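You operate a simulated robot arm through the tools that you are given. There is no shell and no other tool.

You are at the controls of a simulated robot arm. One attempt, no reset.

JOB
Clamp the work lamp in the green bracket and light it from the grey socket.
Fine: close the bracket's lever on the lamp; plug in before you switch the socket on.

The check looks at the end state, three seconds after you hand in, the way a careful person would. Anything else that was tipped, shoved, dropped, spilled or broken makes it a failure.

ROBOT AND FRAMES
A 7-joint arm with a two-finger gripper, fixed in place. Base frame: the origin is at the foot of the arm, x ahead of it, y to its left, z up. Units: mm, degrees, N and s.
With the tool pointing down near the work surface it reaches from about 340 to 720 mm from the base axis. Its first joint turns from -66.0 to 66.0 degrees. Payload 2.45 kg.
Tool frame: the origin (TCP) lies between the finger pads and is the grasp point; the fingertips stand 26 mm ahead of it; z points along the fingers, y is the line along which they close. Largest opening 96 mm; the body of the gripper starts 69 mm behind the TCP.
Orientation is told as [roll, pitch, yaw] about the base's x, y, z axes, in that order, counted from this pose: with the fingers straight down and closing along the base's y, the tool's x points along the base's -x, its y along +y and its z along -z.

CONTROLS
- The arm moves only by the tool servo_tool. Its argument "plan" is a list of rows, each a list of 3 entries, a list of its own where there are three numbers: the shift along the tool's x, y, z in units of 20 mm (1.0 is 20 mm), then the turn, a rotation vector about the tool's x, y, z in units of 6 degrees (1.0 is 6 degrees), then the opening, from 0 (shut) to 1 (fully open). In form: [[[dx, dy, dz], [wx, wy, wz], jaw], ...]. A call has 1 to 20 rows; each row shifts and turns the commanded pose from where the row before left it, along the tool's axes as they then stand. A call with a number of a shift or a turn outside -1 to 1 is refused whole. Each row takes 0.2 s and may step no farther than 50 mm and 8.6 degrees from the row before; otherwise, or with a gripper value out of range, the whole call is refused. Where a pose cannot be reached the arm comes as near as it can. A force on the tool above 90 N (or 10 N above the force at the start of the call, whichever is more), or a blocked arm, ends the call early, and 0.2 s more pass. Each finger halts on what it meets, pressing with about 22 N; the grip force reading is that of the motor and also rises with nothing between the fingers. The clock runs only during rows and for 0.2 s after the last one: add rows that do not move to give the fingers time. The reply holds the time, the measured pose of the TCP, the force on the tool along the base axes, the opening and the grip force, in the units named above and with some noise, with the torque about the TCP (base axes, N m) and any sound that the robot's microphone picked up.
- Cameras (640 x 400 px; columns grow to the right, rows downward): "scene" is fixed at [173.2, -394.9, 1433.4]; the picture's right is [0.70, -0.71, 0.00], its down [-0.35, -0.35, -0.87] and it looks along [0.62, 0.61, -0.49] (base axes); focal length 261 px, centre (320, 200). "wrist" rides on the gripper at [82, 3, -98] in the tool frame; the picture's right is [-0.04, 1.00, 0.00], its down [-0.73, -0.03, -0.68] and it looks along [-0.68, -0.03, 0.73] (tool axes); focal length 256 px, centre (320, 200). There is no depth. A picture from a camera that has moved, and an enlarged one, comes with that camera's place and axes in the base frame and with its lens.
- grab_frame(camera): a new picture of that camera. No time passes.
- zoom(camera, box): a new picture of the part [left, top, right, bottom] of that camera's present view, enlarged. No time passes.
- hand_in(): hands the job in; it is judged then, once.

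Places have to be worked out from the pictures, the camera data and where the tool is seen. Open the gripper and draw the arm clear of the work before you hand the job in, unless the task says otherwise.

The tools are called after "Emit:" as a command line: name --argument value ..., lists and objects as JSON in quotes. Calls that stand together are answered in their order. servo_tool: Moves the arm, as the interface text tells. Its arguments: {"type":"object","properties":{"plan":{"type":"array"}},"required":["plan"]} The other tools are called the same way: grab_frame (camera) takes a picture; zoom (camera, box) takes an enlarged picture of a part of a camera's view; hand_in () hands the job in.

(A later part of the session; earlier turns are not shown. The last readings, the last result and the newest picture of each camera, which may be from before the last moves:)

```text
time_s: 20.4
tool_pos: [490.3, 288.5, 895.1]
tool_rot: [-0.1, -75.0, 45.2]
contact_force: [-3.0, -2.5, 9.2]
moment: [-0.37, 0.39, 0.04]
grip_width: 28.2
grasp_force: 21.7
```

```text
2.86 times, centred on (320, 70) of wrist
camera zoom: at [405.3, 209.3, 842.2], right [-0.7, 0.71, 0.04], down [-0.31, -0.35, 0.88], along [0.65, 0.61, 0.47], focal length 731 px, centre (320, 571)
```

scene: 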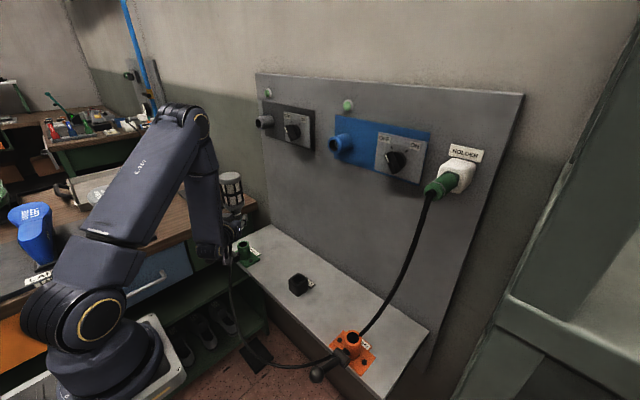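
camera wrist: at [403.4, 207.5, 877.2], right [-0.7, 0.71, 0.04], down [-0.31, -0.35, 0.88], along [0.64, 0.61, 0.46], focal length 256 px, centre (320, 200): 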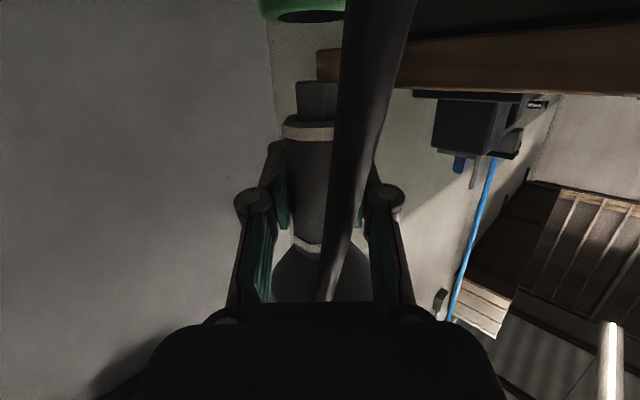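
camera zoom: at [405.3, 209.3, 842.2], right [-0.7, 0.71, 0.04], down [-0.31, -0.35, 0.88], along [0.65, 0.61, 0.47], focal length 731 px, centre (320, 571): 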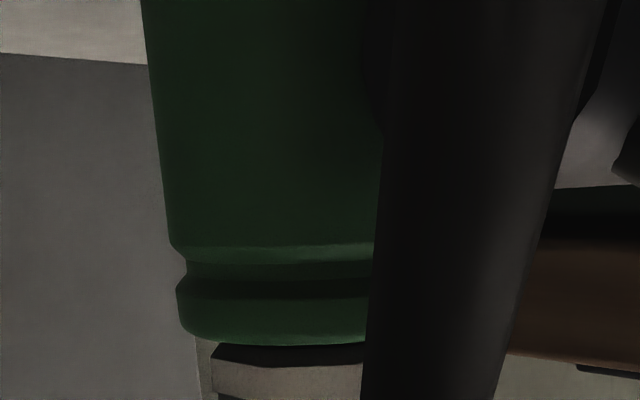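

The collar now sits on the rim (z force up ~12 N, no gap visible). I check from the scene camera that the lamp is upright before releasing.

Emit:
zoom --camera "scene" --box '[190, 170, 290, 280]'

Emit:
grab_frame --camera "wrist"

```text
3.64 times, centred on (240, 225) of scene
camera zoom: at [173.0, -395.0, 1433.4], right [0.7, -0.71, 0.0], down [-0.35, -0.34, -0.87], along [0.62, 0.61, -0.49], focal length 948 px, centre (611, 109)
```

zoom: 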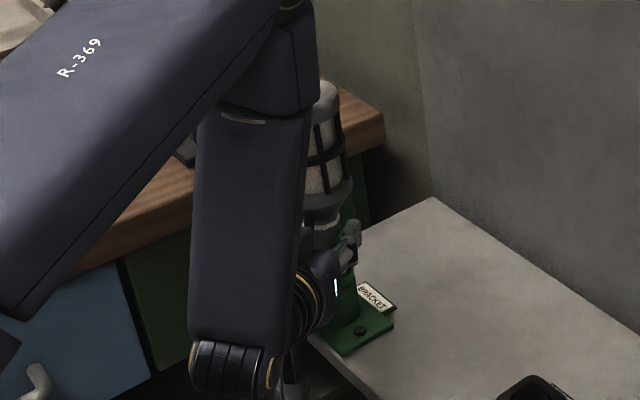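

```text
taken
camera wrist: at [405.3, 209.3, 842.2], right [-0.7, 0.71, 0.04], down [-0.31, -0.35, 0.88], along [0.65, 0.61, 0.47], focal length 256 px, centre (320, 200)
```

wrist: 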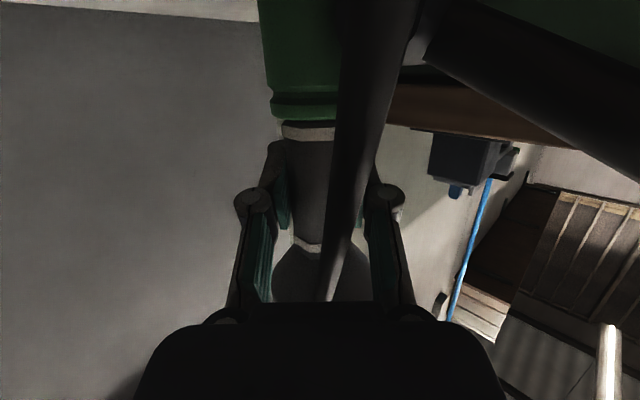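

All looks seated. I open the gripper to ~55 mm and check the lamp stays upright before backing off.

Emit:
servo_tool --plan '[[[0, 0, 0], [0, 0, 0], 0.35], [[0, 0, 0], [0, 0, 0], 0.45], [[0, 0, 0], [0, 0, 0], 0.58], [[0, 0, 0], [0, 0, 0], 0.58]]'

Emit:
grab_frame --camera "wrist"

Emit:
zoom --camera "scene" --box '[190, 170, 290, 280]'

```text
time_s: 21.4
tool_pos: [489.6, 288.9, 895.0]
tool_rot: [-0.2, -74.9, 45.2]
contact_force: [-0.8, 0.2, -0.5]
moment: [0.01, -0.03, 0.02]
grip_width: 55.8
grasp_force: 0.0
```

```text
taken
camera wrist: at [405.3, 209.6, 841.8], right [-0.7, 0.71, 0.04], down [-0.31, -0.35, 0.88], along [0.65, 0.61, 0.46], focal length 256 px, centre (320, 200)
```

wrist: 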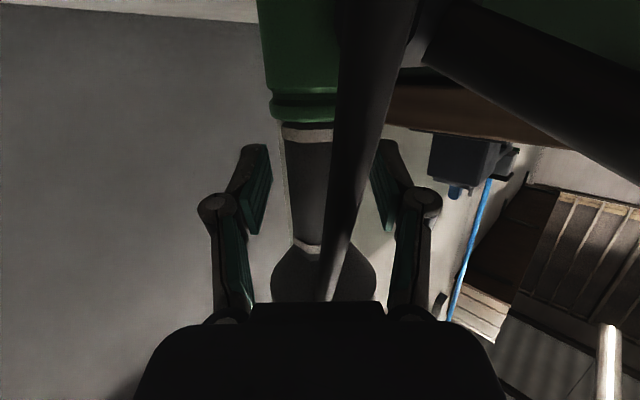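

```text
3.64 times, centred on (240, 225) of scene
camera zoom: at [173.2, -394.9, 1433.4], right [0.7, -0.71, 0.0], down [-0.35, -0.35, -0.87], along [0.62, 0.61, -0.49], focal length 948 px, centre (611, 109)
```

zoom: 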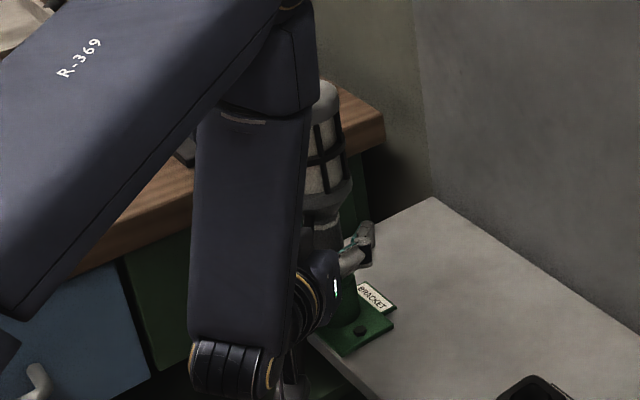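

The lamp stays upright on its own. I widen slightly and back straight off horizontally 70 mm.

Emit:
servo_tool --plan '[[[0, 0, 0], [0, 0, 0], 0.75], [[0, 0, 0], [0, 0, 0], 0.75], [[0.225, 0, -0.845], [0, 0, 0], 0.75], [[0.225, 0, -0.845], [0, 0, 0], 0.75], [[0.225, 0, -0.845], [0, 0, 0], 0.75], [[0.225, 0, -0.845], [0, 0, 0], 0.75]]'

Emit:
grab_frame --camera "wrist"

Emit:
grab_frame --camera "scene"

```text
time_s: 22.8
tool_pos: [440.1, 240.1, 895.0]
tool_rot: [-0.2, -74.9, 45.1]
contact_force: [0.0, 0.3, 0.3]
moment: [0.0, 0.01, -0.01]
grip_width: 72.1
grasp_force: 0.1
```

```text
taken
camera wrist: at [356.0, 160.2, 842.0], right [-0.7, 0.71, 0.04], down [-0.31, -0.35, 0.88], along [0.65, 0.61, 0.47], focal length 256 px, centre (320, 200)
```

wrist: 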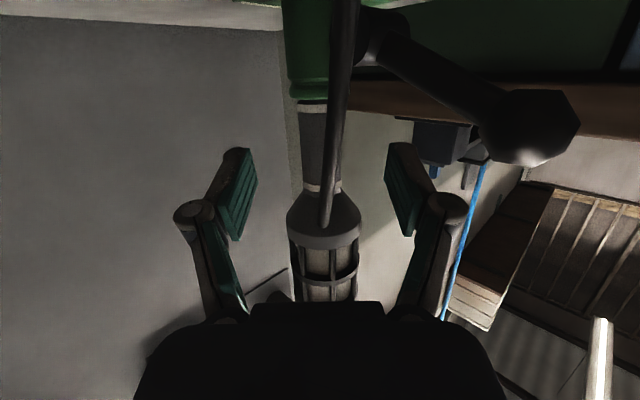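

```text
taken
```

scene: 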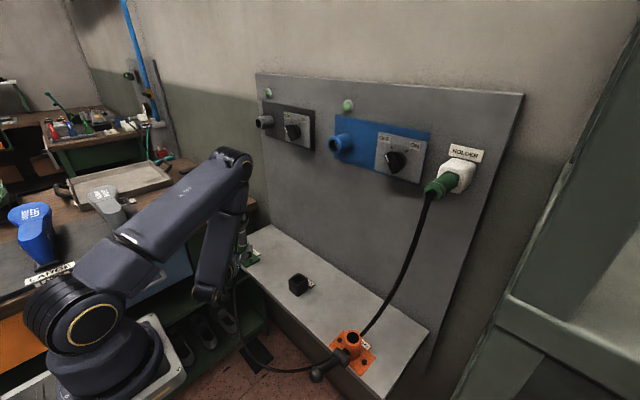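

The lamp stands upright in the bracket; the lever's ball is at about (372, 289, 868). I back away further and tilt the tool back down (to ~21° from vertical) to prepare pushing the lever.

Emit:
servo_tool --plan '[[[-0.14, 0, -0.327], [0, 1, 0], 0.75], [[-0.105, 0, -0.34], [0, 1, 0], 0.75], [[-0.069, 0, -0.349], [0, 1, 0], 0.75], [[-0.032, 0, -0.355], [0, 1, 0], 0.75], [[0.005, 0, -0.356], [0, 1, 0], 0.75], [[0.042, 0, -0.354], [0, 1, 0], 0.5], [[0.079, 0, -0.347], [0, 1, 0], 0.3], [[0.115, 0, -0.337], [0, 1, 0], 0], [[0.15, 0, -0.323], [0, 1, 0], 0]]'

Emit:
grab_frame --camera "wrist"

Emit:
grab_frame --camera "scene"

Emit:
zoom --camera "scene" --box '[180, 170, 300, 290]'

```text
time_s: 24.8
tool_pos: [403.8, 204.2, 934.1]
tool_rot: [0.0, -20.9, 44.9]
contact_force: [-0.3, 0.3, -1.1]
moment: [-0.04, 0.0, 0.01]
grip_width: 0.2
grasp_force: 13.5
```

```text
taken
camera wrist: at [323.8, 128.2, 997.6], right [-0.68, 0.73, 0.01], down [0.33, 0.29, 0.9], along [0.65, 0.61, -0.44], focal length 256 px, centre (320, 200)
```

wrist: 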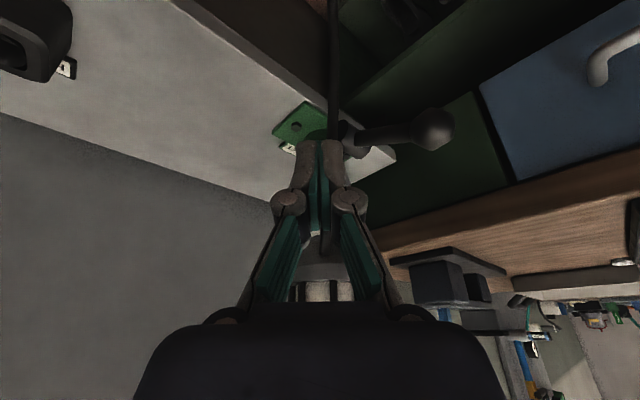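

```text
taken
```

scene: 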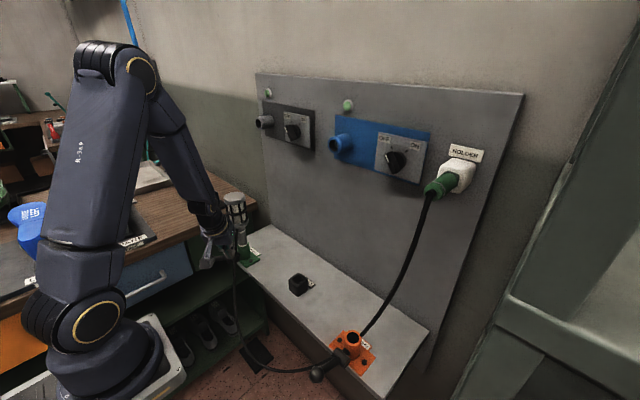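

```text
3.33 times, centred on (240, 230) of scene
camera zoom: at [173.2, -394.9, 1433.4], right [0.7, -0.71, 0.0], down [-0.35, -0.35, -0.87], along [0.62, 0.61, -0.49], focal length 869 px, centre (587, 100)
```

zoom: 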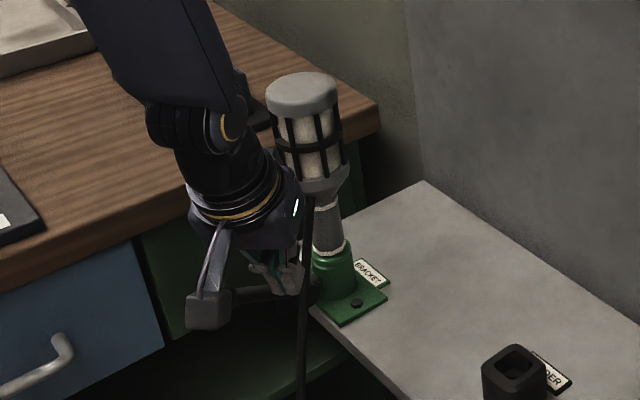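

The lamp sits well in the bracket and the cable hangs clear. I swing the closed fingers to above the lever near its ball: TCP about (383, 289, 934), heading +x.

Emit:
servo_tool --plan '[[[-0.266, 0.47, 0.1016], [0.3344, 0, 0.8758], 0], [[-0.222, 0.4955, 0.0848], [0.3344, 0, 0.8758], 0], [[-0.1753, 0.5166, 0.067], [0.3344, 0, 0.8758], 0], [[-0.127, 0.5325, 0.0485], [0.3344, 0, 0.8758], 0], [[-0.0778, 0.5432, 0.0297], [0.3344, 0, 0.8758], 0], [[-0.0279, 0.5488, 0.0107], [0.3344, 0, 0.8758], 0], [[0.0226, 0.549, -0.0086], [0.3344, 0, 0.8758], 0], [[0.0731, 0.544, -0.0279], [0.3344, 0, 0.8758], 0]]'

Emit:
grab_frame --camera "wrist"

Emit:
zoom --camera "scene" --box '[180, 170, 300, 290]'

```text
time_s: 26.6
tool_pos: [380.6, 284.5, 934.0]
tool_rot: [-0.1, -20.3, 3.1]
contact_force: [-0.3, -0.4, 0.0]
moment: [0.01, 0.03, -0.02]
grip_width: 0.2
grasp_force: 22.5
out of reach, approached as far as the arm can: row 5
```

```text
taken
camera wrist: at [270.8, 280.6, 998.2], right [-0.02, 1.0, 0.01], down [0.45, 0.0, 0.89], along [0.89, 0.02, -0.45], focal length 256 px, centre (320, 200)
```

wrist: 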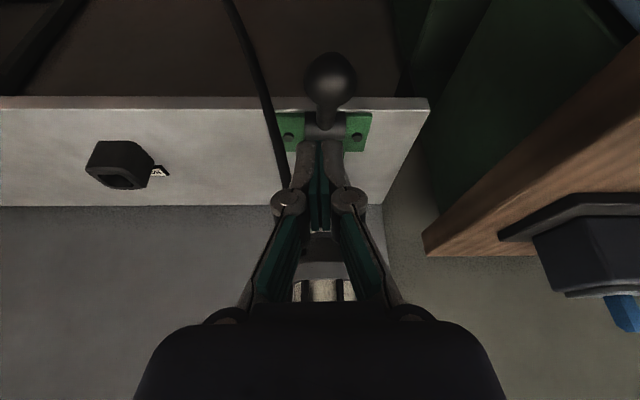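

```text
3.33 times, centred on (240, 230) of scene
camera zoom: at [173.2, -394.9, 1433.4], right [0.7, -0.71, 0.0], down [-0.35, -0.35, -0.87], along [0.62, 0.61, -0.49], focal length 869 px, centre (587, 100)
```

zoom: 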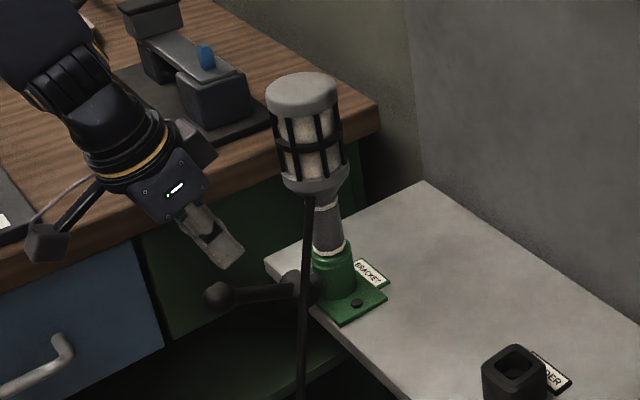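

Clear view now: lever at y≈290.5, ball at left, cable hangs on the −y side of the hub. I straighten the yaw and move the closed fingertips to just above the lever rod inside the ball.

Emit:
servo_tool --plan '[[[0, 0.1, 0.624], [0.177, 0, 0.486], 0], [[0, 0.1, 0.624], [0, 0, 0], 0], [[0, 0.1, 0.55], [0, 0, 0], 0]]'

Emit:
grab_frame --camera "wrist"

Emit:
zoom --camera "scene" --box '[180, 190, 300, 310]'

```text
time_s: 27.4
tool_pos: [394.3, 289.2, 899.4]
tool_rot: [0.1, -20.2, 0.0]
contact_force: [-0.4, -0.6, 0.3]
moment: [-0.02, 0.01, 0.02]
grip_width: 0.0
grasp_force: 21.8
```

```text
taken
camera wrist: at [282.9, 293.0, 964.4], right [0.04, 1.0, 0.02], down [0.45, -0.03, 0.89], along [0.89, -0.03, -0.45], focal length 256 px, centre (320, 200)
```

wrist: 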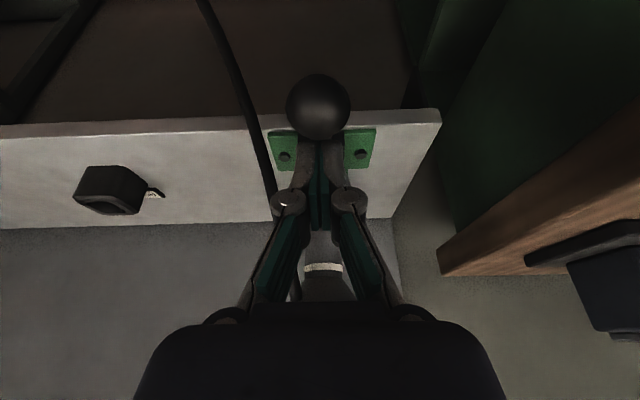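

```text
3.33 times, centred on (240, 250) of scene
camera zoom: at [173.2, -394.9, 1433.4], right [0.7, -0.71, 0.0], down [-0.35, -0.35, -0.87], along [0.62, 0.61, -0.49], focal length 869 px, centre (587, 33)
```

zoom: 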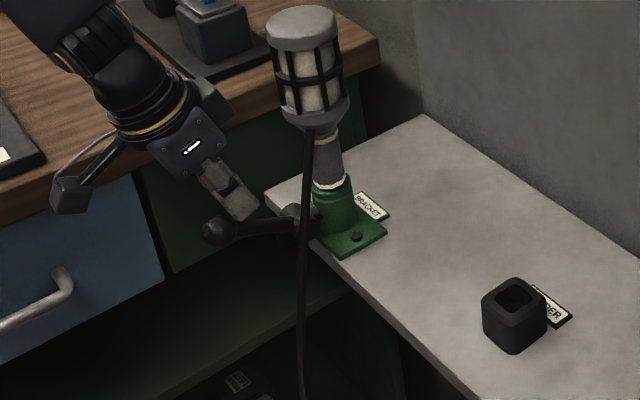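

The fingertips sit right above the rod just inside the ball. I push down 20 mm in small rows and watch the force and the lever.

Emit:
servo_tool --plan '[[[0.086, 0, 0.2346], [0, 0, 0], 0], [[0.086, 0, 0.2346], [0, 0, 0], 0], [[0.086, 0, 0.2346], [0, 0, 0], 0], [[0.086, 0, 0.2346], [0, 0, 0], 0]]'

Emit:
zoom --camera "scene" --box '[180, 190, 300, 310]'

```text
time_s: 28.4
tool_pos: [393.5, 290.8, 879.6]
tool_rot: [0.0, -20.4, 0.1]
contact_force: [0.9, 0.3, 0.4]
moment: [-0.01, 0.0, 0.01]
grip_width: 0.3
grasp_force: 21.8
```

```text
3.33 times, centred on (240, 250) of scene
camera zoom: at [173.2, -394.9, 1433.4], right [0.7, -0.71, 0.0], down [-0.35, -0.35, -0.87], along [0.62, 0.61, -0.49], focal length 869 px, centre (587, 33)
```

zoom: 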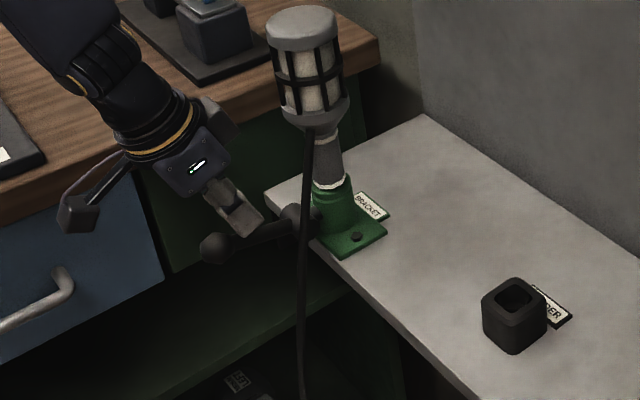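

The lever moves down easily with hardly any force. I continue pushing down 35 mm.

Emit:
servo_tool --plan '[[[0.086, 0, 0.2346], [0, 0, 0], 0], [[0.086, 0, 0.2346], [0, 0, 0], 0], [[0.086, 0, 0.2346], [0, 0, 0], 0], [[0.086, 0, 0.2346], [0, 0, 0], 0], [[0.086, 0, 0.2346], [0, 0, 0], 0], [[0.086, 0, 0.2346], [0, 0, 0], 0], [[0.086, 0, 0.2346], [0, 0, 0], 0]]'

Emit:
zoom --camera "scene" --box '[180, 190, 300, 310]'

Emit:
grab_frame --camera "wrist"

```text
time_s: 30.0
tool_pos: [393.2, 289.5, 845.4]
tool_rot: [0.1, -20.3, 0.0]
contact_force: [-0.3, -0.3, 0.0]
moment: [-0.02, -0.01, 0.01]
grip_width: 0.0
grasp_force: 28.6
```

```text
3.33 times, centred on (240, 250) of scene
camera zoom: at [173.2, -394.9, 1433.4], right [0.7, -0.71, 0.0], down [-0.35, -0.34, -0.87], along [0.62, 0.61, -0.49], focal length 869 px, centre (587, 33)
```

zoom: 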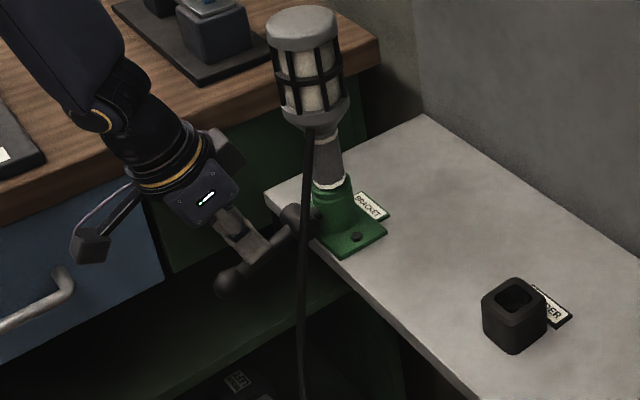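

```text
taken
camera wrist: at [283.3, 293.3, 909.4], right [0.04, 1.0, 0.01], down [0.45, -0.03, 0.89], along [0.89, -0.03, -0.45], focal length 256 px, centre (320, 200)
```

wrist: 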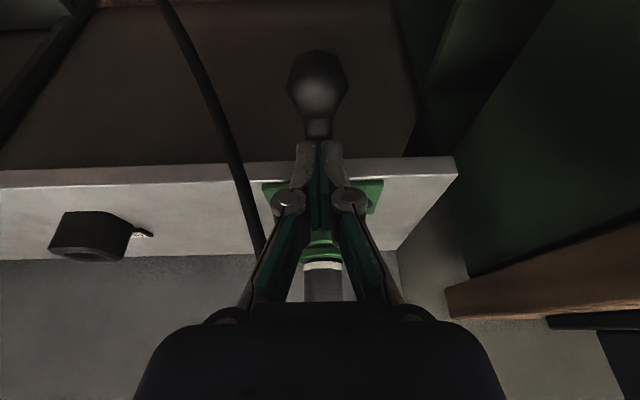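

Lever is now ~20° below horizontal. I continue along the arc around the hub, rotating the tool with it: five steps of 5°.

Emit:
servo_tool --plan '[[[0.1346, 0, 0.2125], [0, -0.8333, 0], 0], [[0.1346, 0, 0.2125], [0, -0.8333, 0], 0], [[0.1346, 0, 0.2125], [0, -0.8333, 0], 0], [[0.1346, 0, 0.2125], [0, -0.8333, 0], 0], [[0.1346, 0, 0.2125], [0, -0.8333, 0], 0]]'

Emit:
zoom --camera "scene" --box '[180, 190, 300, 310]'

Emit:
grab_frame --camera "wrist"

```text
time_s: 31.1
tool_pos: [388.8, 291.6, 826.3]
tool_rot: [0.2, -42.1, 0.1]
contact_force: [-23.3, -11.2, 38.0]
moment: [-0.23, 0.32, -0.19]
grip_width: 5.9
grasp_force: 28.4
stopped in row 5: the force on the tool passed its limit at 109 N (the readings are from after the stop); the commanded pose is now the measured one
```

```text
3.33 times, centred on (240, 250) of scene
camera zoom: at [172.1, -395.5, 1433.3], right [0.7, -0.71, 0.0], down [-0.35, -0.34, -0.87], along [0.62, 0.61, -0.49], focal length 869 px, centre (587, 33)
```

zoom: 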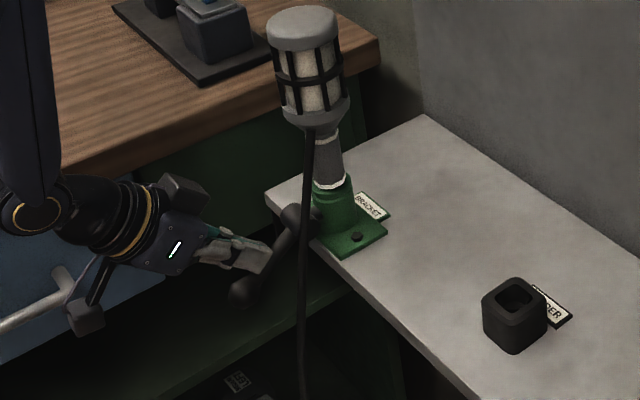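

```text
taken
camera wrist: at [262.8, 293.3, 847.4], right [0.03, 1.0, 0.03], down [0.09, -0.03, 1.0], along [1.0, -0.02, -0.09], focal length 256 px, centre (320, 200)
```

wrist: 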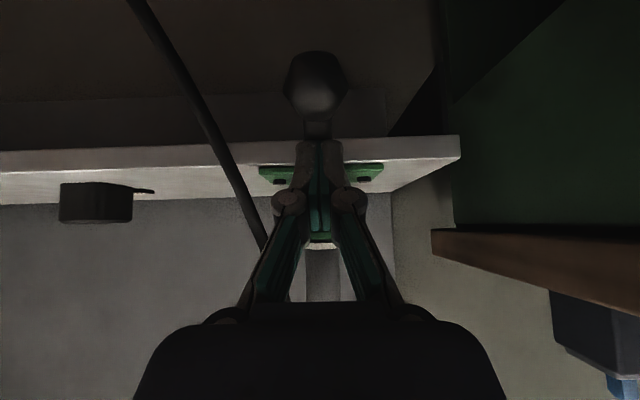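

The lever stopped hard after ~60° of travel (now ~35° below horizontal), like an end stop. I ease the tool off a few millimetres to see whether the lever stays there.

Emit:
servo_tool --plan '[[[0, 0, -0.3], [0, 0, 0], 0], [[0, 0, -0.4], [0, 0, 0], 0], [[0, 0, -0.5], [0, 0, 0], 0]]'

Emit:
zoom --camera "scene" --box '[200, 210, 290, 300]'

Emit:
grab_frame --camera "wrist"

```text
time_s: 31.9
tool_pos: [374.6, 291.9, 844.9]
tool_rot: [0.2, -42.0, 0.1]
contact_force: [0.0, 0.2, 0.8]
moment: [0.01, 0.02, 0.0]
grip_width: 0.0
grasp_force: 29.2
```

```text
4.44 times, centred on (245, 255) of scene
camera zoom: at [173.2, -394.9, 1433.4], right [0.7, -0.71, 0.0], down [-0.35, -0.35, -0.87], along [0.62, 0.61, -0.49], focal length 1159 px, centre (653, -44)
```

zoom: 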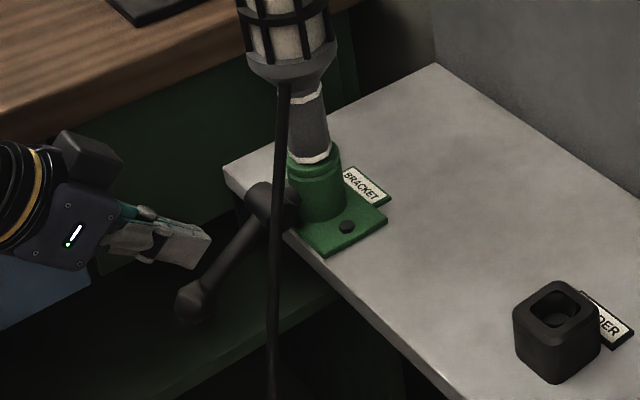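

```text
taken
camera wrist: at [248.4, 294.3, 864.2], right [0.03, 1.0, 0.03], down [0.09, -0.03, 1.0], along [1.0, -0.02, -0.09], focal length 256 px, centre (320, 200)
```

wrist: 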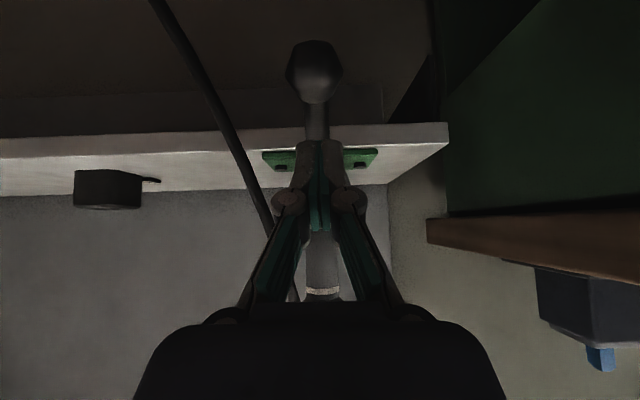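

The lever stays down (~33° below horizontal) after I release it. To be sure it is at its end, I press once more, moderately, with a single finger centred on the rod.

Emit:
servo_tool --plan '[[[0, -0.32, 0.4], [0, 0, 0], 0], [[0, 0, 0.5], [0, 0, 0], 0], [[0, 0, 0.15], [0, 0, 0], 0], [[0, 0, 0.15], [0, 0, 0], 0]]'

Emit:
zoom --camera "scene" --box '[200, 210, 290, 300]'

```text
time_s: 32.9
tool_pos: [388.9, 285.8, 828.1]
tool_rot: [0.2, -41.9, 0.2]
contact_force: [-25.1, -11.6, 39.8]
moment: [-0.07, 0.37, 0.03]
grip_width: 0.0
grasp_force: 28.4
```

```text
4.44 times, centred on (245, 255) of scene
camera zoom: at [172.1, -395.6, 1433.4], right [0.7, -0.71, 0.0], down [-0.35, -0.34, -0.87], along [0.62, 0.61, -0.49], focal length 1159 px, centre (653, -44)
```

zoom: 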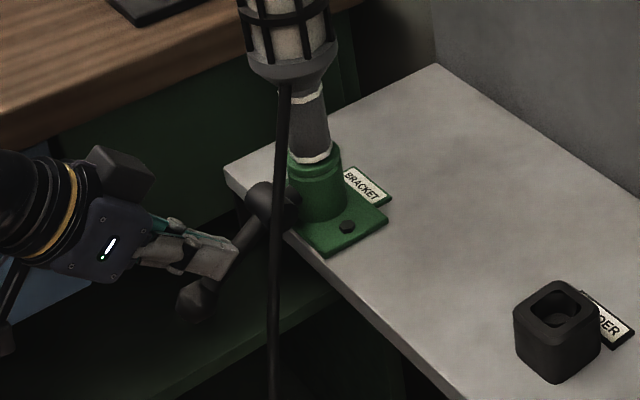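

The lever is against its stop (48 N gives no further motion), so the clamp is closed. Now I back off and travel up and across toward the plug in its holder, which I place around (565–637, −262, 1242).

Emit:
servo_tool --plan '[[[0, 0, -1], [0, 0, 0], 0], [[0, 0, -1], [0, 0, 0], 0], [[-0.669, -0.5, -0.743], [0, 0.9167, 0], 0], [[-0.595, -0.5, -0.804], [0, 0.9167, 0], 0], [[-0.515, -0.5, -0.857], [0, 0.9167, 0], 0], [[-0.4305, -0.5, -0.9026], [0, 0.9167, 0], 0], [[-0.342, -1, -0.94], [0, 0, 0], 0], [[-0.342, -1, -0.94], [0, 0, 0], 0], [[-0.342, -1, -0.94], [0, 0, 0], 0], [[-0.342, -1, -0.94], [0, 0, 0], 0], [[-0.342, -1, -0.94], [0, 0, 0], 0], [[-0.342, -1, -0.94], [0, 0, 0], 0], [[-0.342, -1, -0.94], [0, 0, 0], 0], [[-0.342, -1, -0.94], [0, 0, 0], 0], [[-0.342, -1, -0.94], [0, 0, 0], 0], [[-0.342, -1, -0.94], [0, 0, 0], 0]]'

Emit:
grab_frame --camera "scene"

Emit:
zoom --camera "scene" --box '[190, 190, 290, 300]'

```text
time_s: 36.3
tool_pos: [366.2, 44.5, 1136.3]
tool_rot: [0.1, -19.8, 0.3]
contact_force: [-0.2, -0.5, -0.2]
moment: [0.01, -0.01, 0.0]
grip_width: 0.0
grasp_force: 28.4
```

```text
taken
```

scene: 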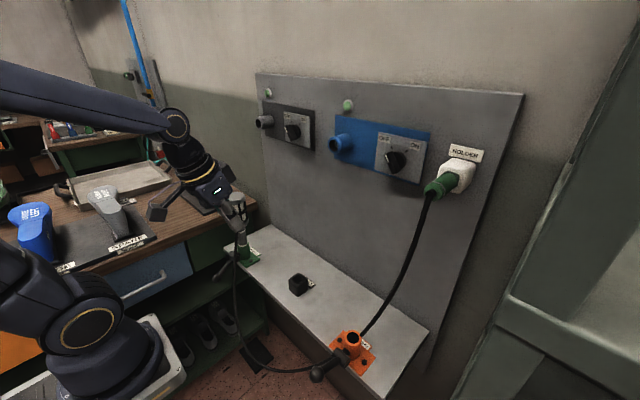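

```text
3.64 times, centred on (240, 245) of scene
camera zoom: at [173.2, -394.9, 1433.4], right [0.7, -0.71, 0.0], down [-0.35, -0.34, -0.87], along [0.62, 0.61, -0.49], focal length 948 px, centre (611, 36)
```

zoom: 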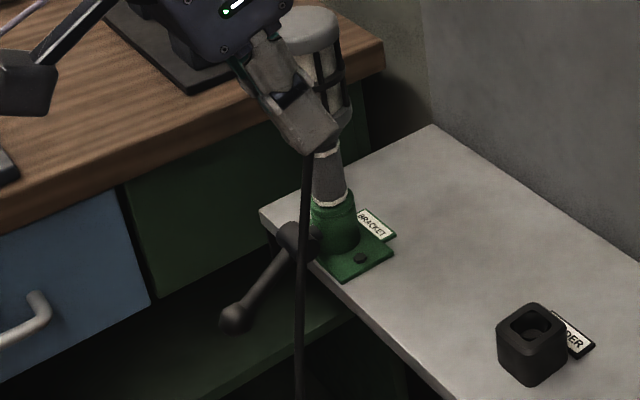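

Lever remains closed and lamp upright. I check how the cable runs past the orange bracket before moving on.

Emit:
zoom --camera "scene" --box '[220, 260, 440, 400]'

Emit:
zoom --camera "scene" --box '[300, 310, 400, 400]'

Emit:
grab_frame --camera "wrist"

```text
2.86 times, centred on (330, 330) of scene
camera zoom: at [173.2, -394.9, 1433.4], right [0.7, -0.71, 0.0], down [-0.35, -0.34, -0.87], along [0.62, 0.61, -0.49], focal length 745 px, centre (291, -171)
```

zoom: 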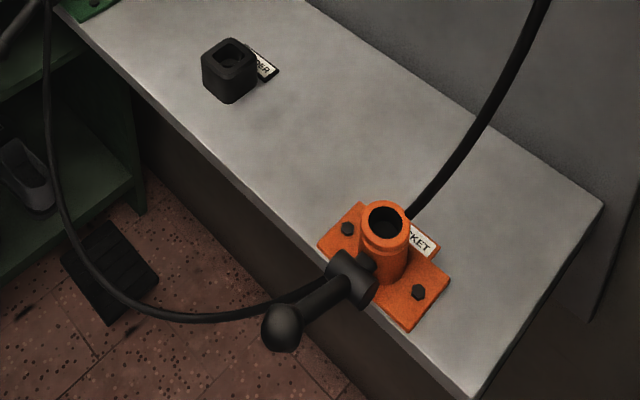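

```text
4.44 times, centred on (350, 355) of scene
camera zoom: at [173.2, -394.9, 1433.4], right [0.7, -0.71, 0.0], down [-0.35, -0.34, -0.87], along [0.62, 0.61, -0.49], focal length 1159 px, centre (187, -489)
```

zoom: 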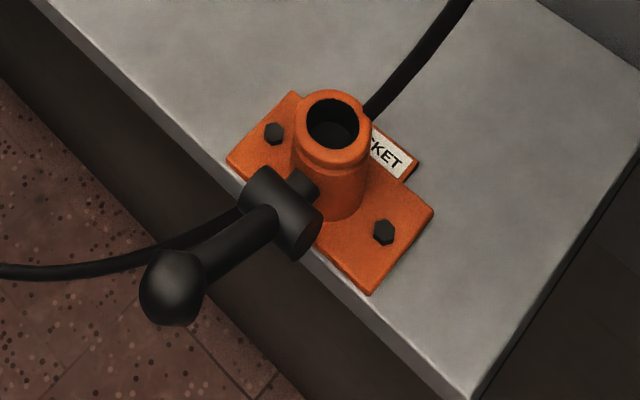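

```text
taken
camera wrist: at [254.8, 45.7, 1201.3], right [0.03, 1.0, 0.02], down [0.46, -0.03, 0.89], along [0.89, -0.02, -0.46], focal length 256 px, centre (320, 200)
```

wrist: 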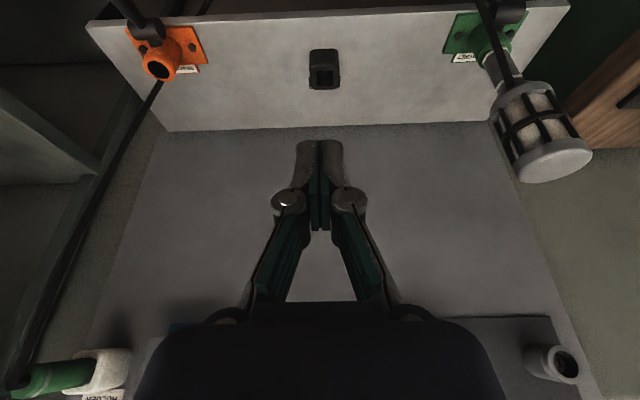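

The cable simply hangs between plug and lamp (passing by the orange bracket), nothing is snagging it. I continue to a place in front of the plug.

Emit:
servo_tool --plan '[[[-0.53, -1, -0.872], [0, 0, 0], 0], [[-0.53, -1, -0.872], [0, 0, 0], 0], [[-0.53, -1, -0.872], [0, 0, 0], 0], [[-0.53, -1, -0.872], [0, 0, 0], 0], [[-0.53, -1, -0.872], [0, 0, 0], 0.5], [[-0.3, -1, 0.1], [0, 0, 0], 0.7], [[-0.3, -1, 0.1], [0, 0, 0], 1], [[-0.3, -1, 0.1], [0, 0, 0], 1], [[0, -1, 0], [0, 0, 0], 1], [[0, -1, 0], [0, 0, 0], 1], [[0, -1, 0], [0, 0, 0], 1], [[0, -1, 0], [0, 0, 0], 1], [[0, -1, 0], [0, 0, 0], 1], [[0, -1, 0], [0, 0, 0], 1], [[0, -1, 0], [0, 0, 0], 1]]'

Emit:
grab_frame --camera "scene"

Emit:
grab_frame --camera "wrist"

```text
time_s: 39.5
tool_pos: [404.9, -256.2, 1235.2]
tool_rot: [0.2, -20.0, 0.2]
contact_force: [0.1, 0.1, -0.4]
moment: [0.0, 0.01, 0.01]
grip_width: 95.7
grasp_force: 0.0
```

```text
taken
```

scene: 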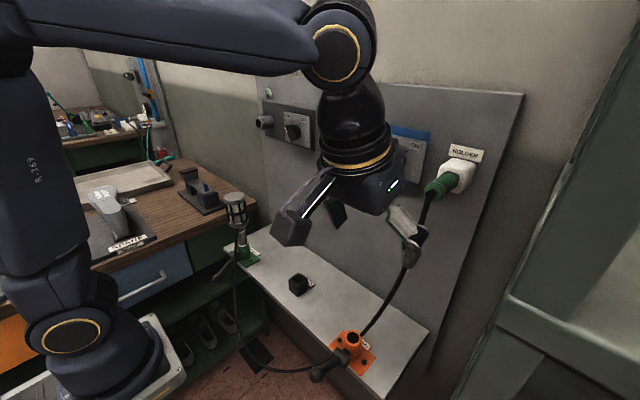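

```text
taken
camera wrist: at [295.4, -253.7, 1300.8], right [0.03, 1.0, 0.02], down [0.46, -0.03, 0.89], along [0.89, -0.02, -0.46], focal length 256 px, centre (320, 200)
```

wrist: 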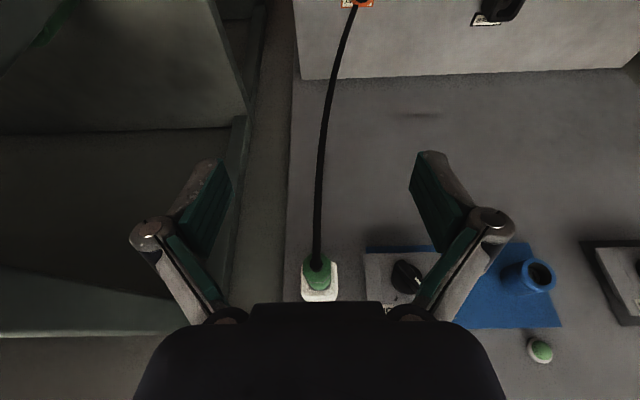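

TCP is at (405, −256, 1235) with the plug ahead. I rotate the tool to horizontal while moving to about (470, −256, 1242).

Emit:
servo_tool --plan '[[[-0.264, 0, 0.065], [0, -0.9722, 0], 1], [[-0.256, 0, 0.091], [0, -0.9722, 0], 1], [[-0.245, 0, 0.117], [0, -0.9722, 0], 1], [[-0.232, 0, 0.141], [0, -0.9722, 0], 1], [[-0.216, 0, 0.164], [0, -0.9722, 0], 1], [[-0.198, 0, 0.186], [0, -0.9722, 0], 1], [[-0.179, 0, 0.205], [0, -0.9722, 0], 1], [[-0.157, 0, 0.222], [0, -0.9722, 0], 1], [[-0.134, 0, 0.236], [0, -0.9722, 0], 1], [[-0.109, 0, 0.249], [0, -0.9722, 0], 1], [[-0.083, 0, 0.259], [0, -0.9722, 0], 1], [[-0.057, 0, 0.266], [0, -0.9722, 0], 1]]'

Emit:
grab_frame --camera "scene"

Emit:
grab_frame --camera "wrist"

```text
time_s: 42.1
tool_pos: [470.3, -256.6, 1241.9]
tool_rot: [109.5, -89.9, -109.3]
contact_force: [0.1, 0.4, 0.6]
moment: [0.0, 0.01, 0.0]
grip_width: 95.9
grasp_force: 0.0
```

```text
taken
```

scene: 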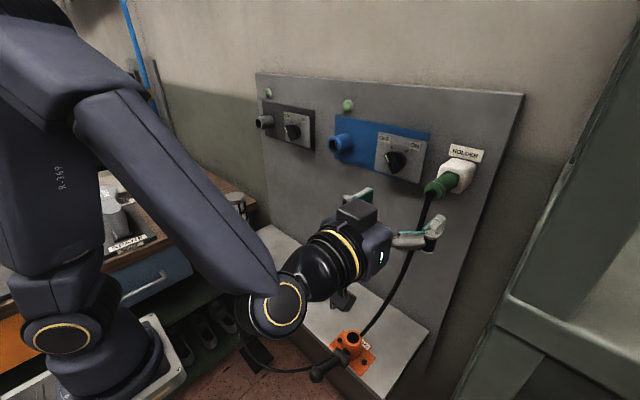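

```text
taken
camera wrist: at [371.7, -253.0, 1161.8], right [0.0, 1.0, 0.04], down [-0.68, -0.03, 0.73], along [0.73, -0.03, 0.68], focal length 256 px, centre (320, 200)
```

wrist: 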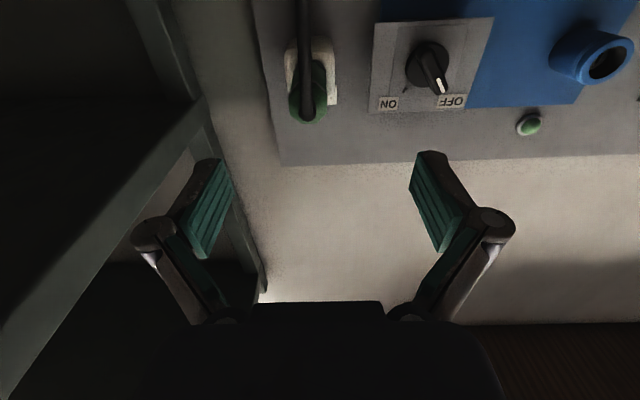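

The tool is horizontal, plug ahead slightly to −y. I zoom in to locate the plug body precisely.

Emit:
zoom --camera "wrist" --box '[250, 20, 380, 150]'

Emit:
zoom --camera "scene" --box '[400, 140, 490, 230]'

```text
3.08 times, centred on (315, 85) of wrist
camera zoom: at [371.7, -253.0, 1161.8], right [0.0, 1.0, 0.04], down [-0.68, -0.03, 0.73], along [0.73, -0.03, 0.68], focal length 788 px, centre (335, 554)
```

zoom: 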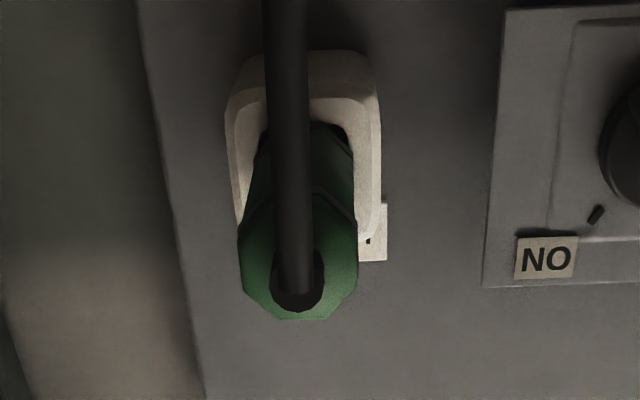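

```text
4.44 times, centred on (445, 185) of scene
camera zoom: at [173.2, -394.9, 1433.4], right [0.7, -0.71, 0.0], down [-0.35, -0.35, -0.87], along [0.62, 0.61, -0.49], focal length 1159 px, centre (-236, 267)
```

zoom: 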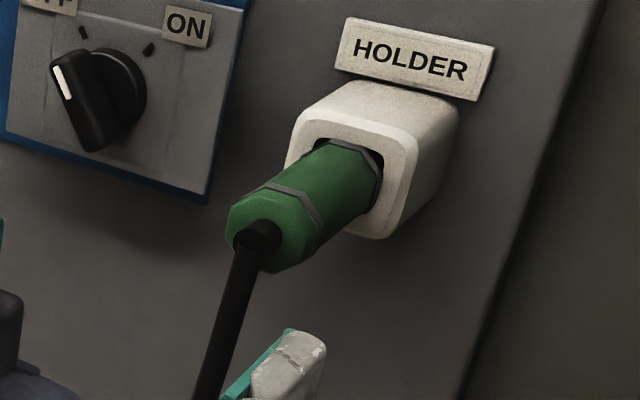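

The plug's rear face is at (551, −265, 1243), collars near x≈571 and ≈619, holder face x≈623. I align and advance with open fingers to TCP ≈(586, −265, 1243).

Emit:
servo_tool --plan '[[[-0.0083, -0.07, 0.964], [0, 0, 0], 1], [[-0.0083, -0.07, 0.964], [0, 0, 0], 1], [[-0.0083, -0.07, 0.964], [0, 0, 0], 1], [[-0.0083, -0.07, 0.964], [0, 0, 0], 1], [[-0.0083, -0.07, 0.964], [0, 0, 0], 1]]'

Emit:
grab_frame --camera "wrist"

Emit:
zoom --camera "scene" --box '[390, 130, 490, 230]'

```text
time_s: 43.3
tool_pos: [566.2, -263.1, 1244.2]
tool_rot: [58.3, -89.8, -58.1]
contact_force: [-0.2, 0.5, 0.6]
moment: [0.02, 0.01, -0.03]
grip_width: 95.8
grasp_force: 0.1
```

```text
taken
camera wrist: at [468.5, -259.5, 1162.9], right [0.0, 1.0, 0.04], down [-0.68, -0.03, 0.73], along [0.74, -0.03, 0.68], focal length 256 px, centre (320, 200)
```

wrist: 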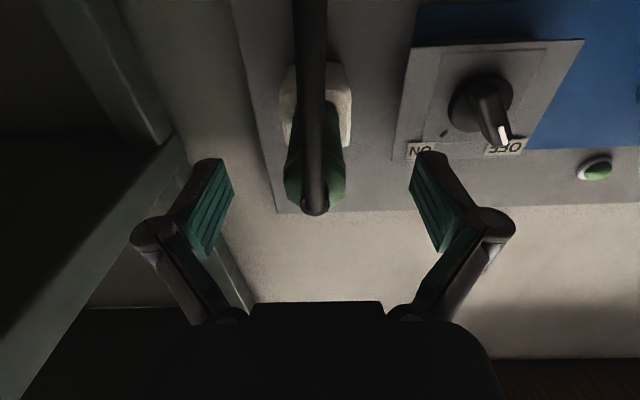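

```text
4.00 times, centred on (440, 180) of scene
camera zoom: at [173.2, -394.9, 1433.4], right [0.7, -0.71, 0.0], down [-0.35, -0.35, -0.87], along [0.62, 0.61, -0.49], focal length 1043 px, centre (-160, 280)
```

zoom: 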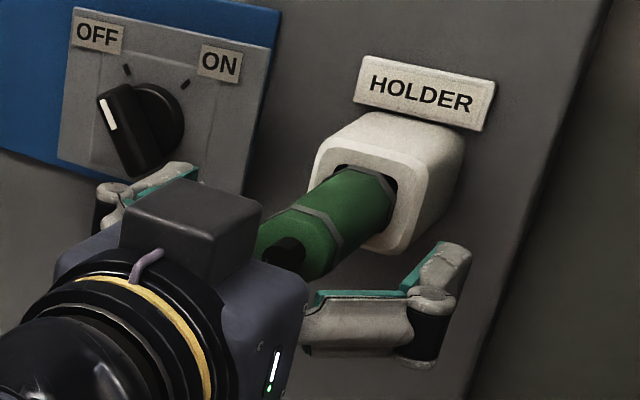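

Plug is centred at y≈−265 with TCP at −263; I correct 1.8 mm, advance 20 mm and close on the plug.

Emit:
servo_tool --plan '[[[0.02, -0.09, 0.97], [0, 0, 0], 1], [[0, 0, 0], [0, 0, 0], 0.7], [[0, 0, 0], [0, 0, 0], 0.5]]'

Emit:
grab_frame --camera "wrist"

Emit:
zoom --camera "scene" --box '[390, 130, 490, 230]'

```text
time_s: 44.1
tool_pos: [586.4, -264.5, 1243.9]
tool_rot: [58.3, -89.8, -57.9]
contact_force: [0.6, 0.5, -0.5]
moment: [0.01, -0.01, -0.03]
grip_width: 48.3
grasp_force: 0.1
```

```text
taken
camera wrist: at [487.9, -261.4, 1162.6], right [0.0, 1.0, 0.04], down [-0.68, -0.03, 0.73], along [0.74, -0.03, 0.68], focal length 256 px, centre (320, 200)
```

wrist: 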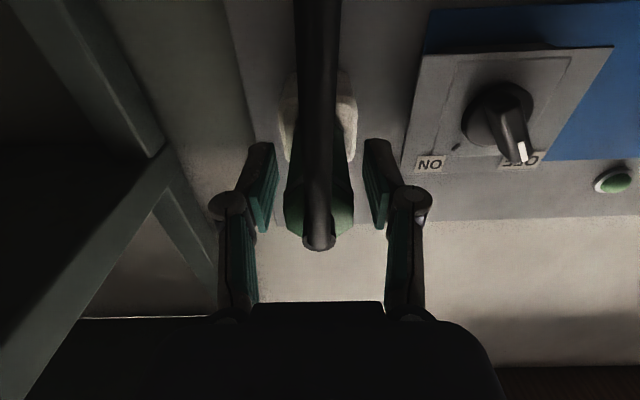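

```text
4.00 times, centred on (440, 180) of scene
camera zoom: at [173.2, -394.9, 1433.4], right [0.7, -0.71, 0.0], down [-0.35, -0.35, -0.87], along [0.62, 0.61, -0.49], focal length 1043 px, centre (-160, 280)
```

zoom: 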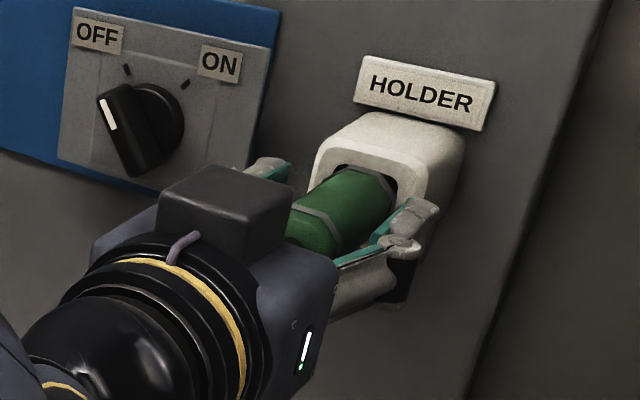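

Centred. I close the gripper fully on the plug.

Emit:
servo_tool --plan '[[[0, 0, 0], [0, 0, 0], 0.3], [[0, 0, 0], [0, 0, 0], 0], [[0, 0, 0], [0, 0, 0], 0], [[0, 0, 0], [0, 0, 0], 0]]'

Emit:
grab_frame --camera "wrist"

Emit:
zoom --camera "scene" --box '[390, 130, 490, 230]'

```text
time_s: 45.1
tool_pos: [585.3, -265.0, 1242.7]
tool_rot: [58.9, -89.8, -58.8]
contact_force: [0.7, -3.7, -0.2]
moment: [0.01, 0.01, -0.08]
grip_width: 29.1
grasp_force: 22.3
```

```text
taken
camera wrist: at [487.7, -261.7, 1162.7], right [0.0, 1.0, 0.04], down [-0.68, -0.03, 0.73], along [0.74, -0.03, 0.68], focal length 256 px, centre (320, 200)
```

wrist: 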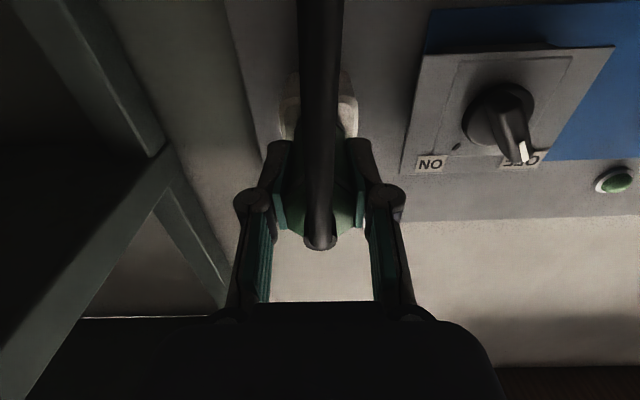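

```text
4.00 times, centred on (440, 180) of scene
camera zoom: at [173.2, -395.0, 1433.4], right [0.7, -0.71, 0.0], down [-0.35, -0.34, -0.87], along [0.62, 0.61, -0.49], focal length 1043 px, centre (-160, 280)
```

zoom: 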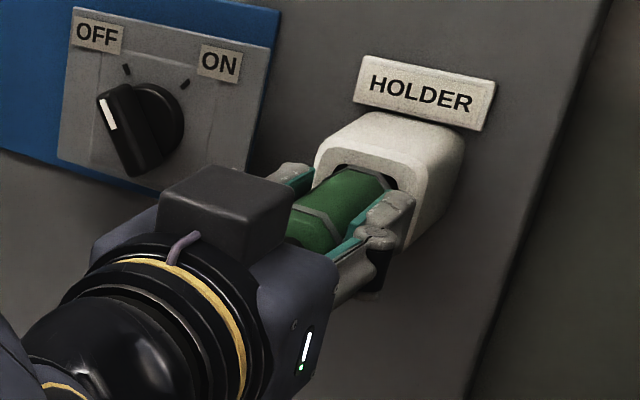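

Gripped at 29.1 mm. I pull the plug straight out along −x, 60 mm, gently.

Emit:
servo_tool --plan '[[[0, -0.02, -0.25], [0, 0, 0], 0], [[0, 0, -0.4], [0, 0, 0], 0], [[0, 0, -0.5], [0, 0, 0], 0], [[0, 0, -0.9], [0, 0, 0], 0], [[0, 0, -0.9], [0, 0, 0], 0]]'

Emit:
grab_frame --camera "wrist"

Emit:
zoom --camera "scene" --box '[370, 130, 480, 230]'

```text
time_s: 46.3
tool_pos: [526.8, -264.6, 1243.2]
tool_rot: [53.7, -89.8, -53.6]
contact_force: [0.6, -0.4, 0.7]
moment: [0.01, -0.01, -0.01]
grip_width: 28.8
grasp_force: 21.2
```

```text
taken
camera wrist: at [428.4, -262.3, 1162.9], right [0.0, 1.0, 0.04], down [-0.68, -0.03, 0.73], along [0.74, -0.03, 0.68], focal length 256 px, centre (320, 200)
```

wrist: 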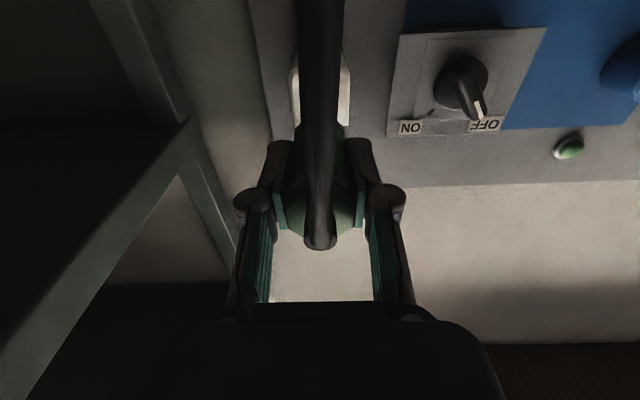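

```text
4.00 times, centred on (425, 180) of scene
camera zoom: at [173.2, -394.9, 1433.4], right [0.7, -0.71, 0.0], down [-0.35, -0.35, -0.87], along [0.62, 0.61, -0.49], focal length 1043 px, centre (-100, 280)
```

zoom: 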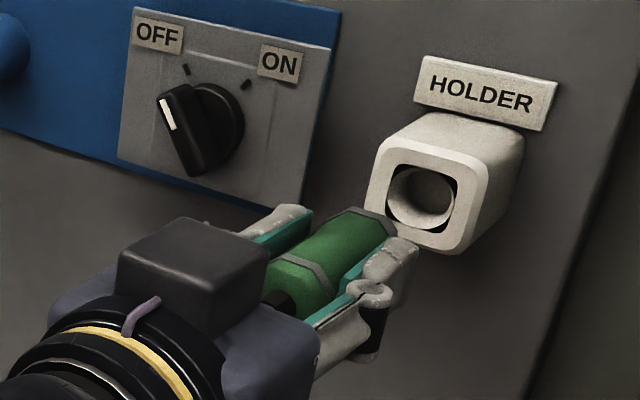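

The plug is out of its holder. I carry it across in front of the panel (x≈535, well clear of sockets and knobs) toward the grey socket, in two stages.

Emit:
servo_tool --plan '[[[0, 1, 0.2], [0, 0, 0], 0], [[0, 1, 0.2], [0, 0, 0], 0], [[0, 1, 0], [0, 0, 0], 0], [[0, 1, 0], [0, 0, 0], 0], [[0, 1, 0], [0, 0, 0], 0], [[0, 1, 0], [0, 0, 0], 0], [[0, 1, 0], [0, 0, 0], 0], [[0, 1, 0], [0, 0, 0], 0], [[0, 1, 0], [0, 0, 0], 0], [[0, 1, 0], [0, 0, 0], 0], [[0, 1, 0], [0, 0, 0], 0], [[0, 1, 0], [0, 0, 0], 0], [[0, 1, 0], [0, 0, 0], 0], [[0, 1, 0], [0, 0, 0], 0], [[0, 1, 0], [0, 0, 0], 0]]'

Emit:
grab_frame --camera "scene"

Emit:
grab_frame --camera "wrist"

```text
time_s: 49.5
tool_pos: [515.3, 19.2, 1265.1]
tool_rot: [30.4, -89.5, -29.9]
contact_force: [0.9, 0.0, -0.7]
moment: [-0.01, 0.01, -0.03]
grip_width: 28.8
grasp_force: 22.1
out of reach, approached as far as the arm can: row 12, 13, 14, 15
```

```text
taken
```

scene: 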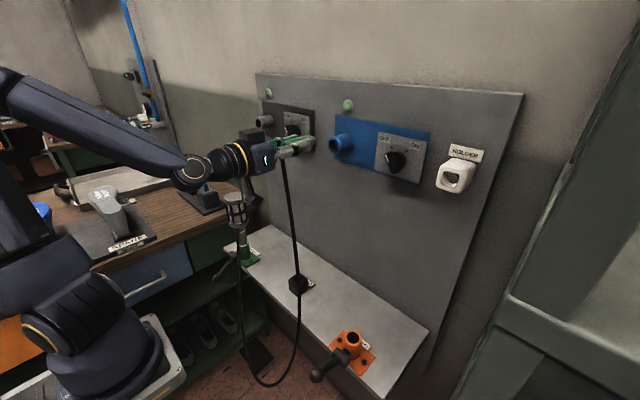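

```text
taken
camera wrist: at [417.5, 22.1, 1185.3], right [-0.01, 1.0, 0.04], down [-0.67, -0.04, 0.74], along [0.74, -0.02, 0.67], focal length 256 px, centre (320, 200)
```

wrist: 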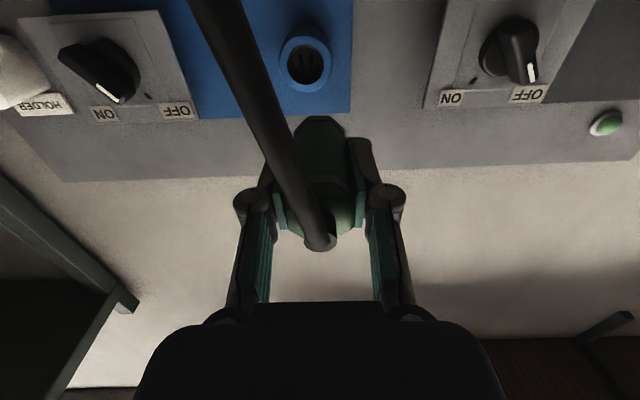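

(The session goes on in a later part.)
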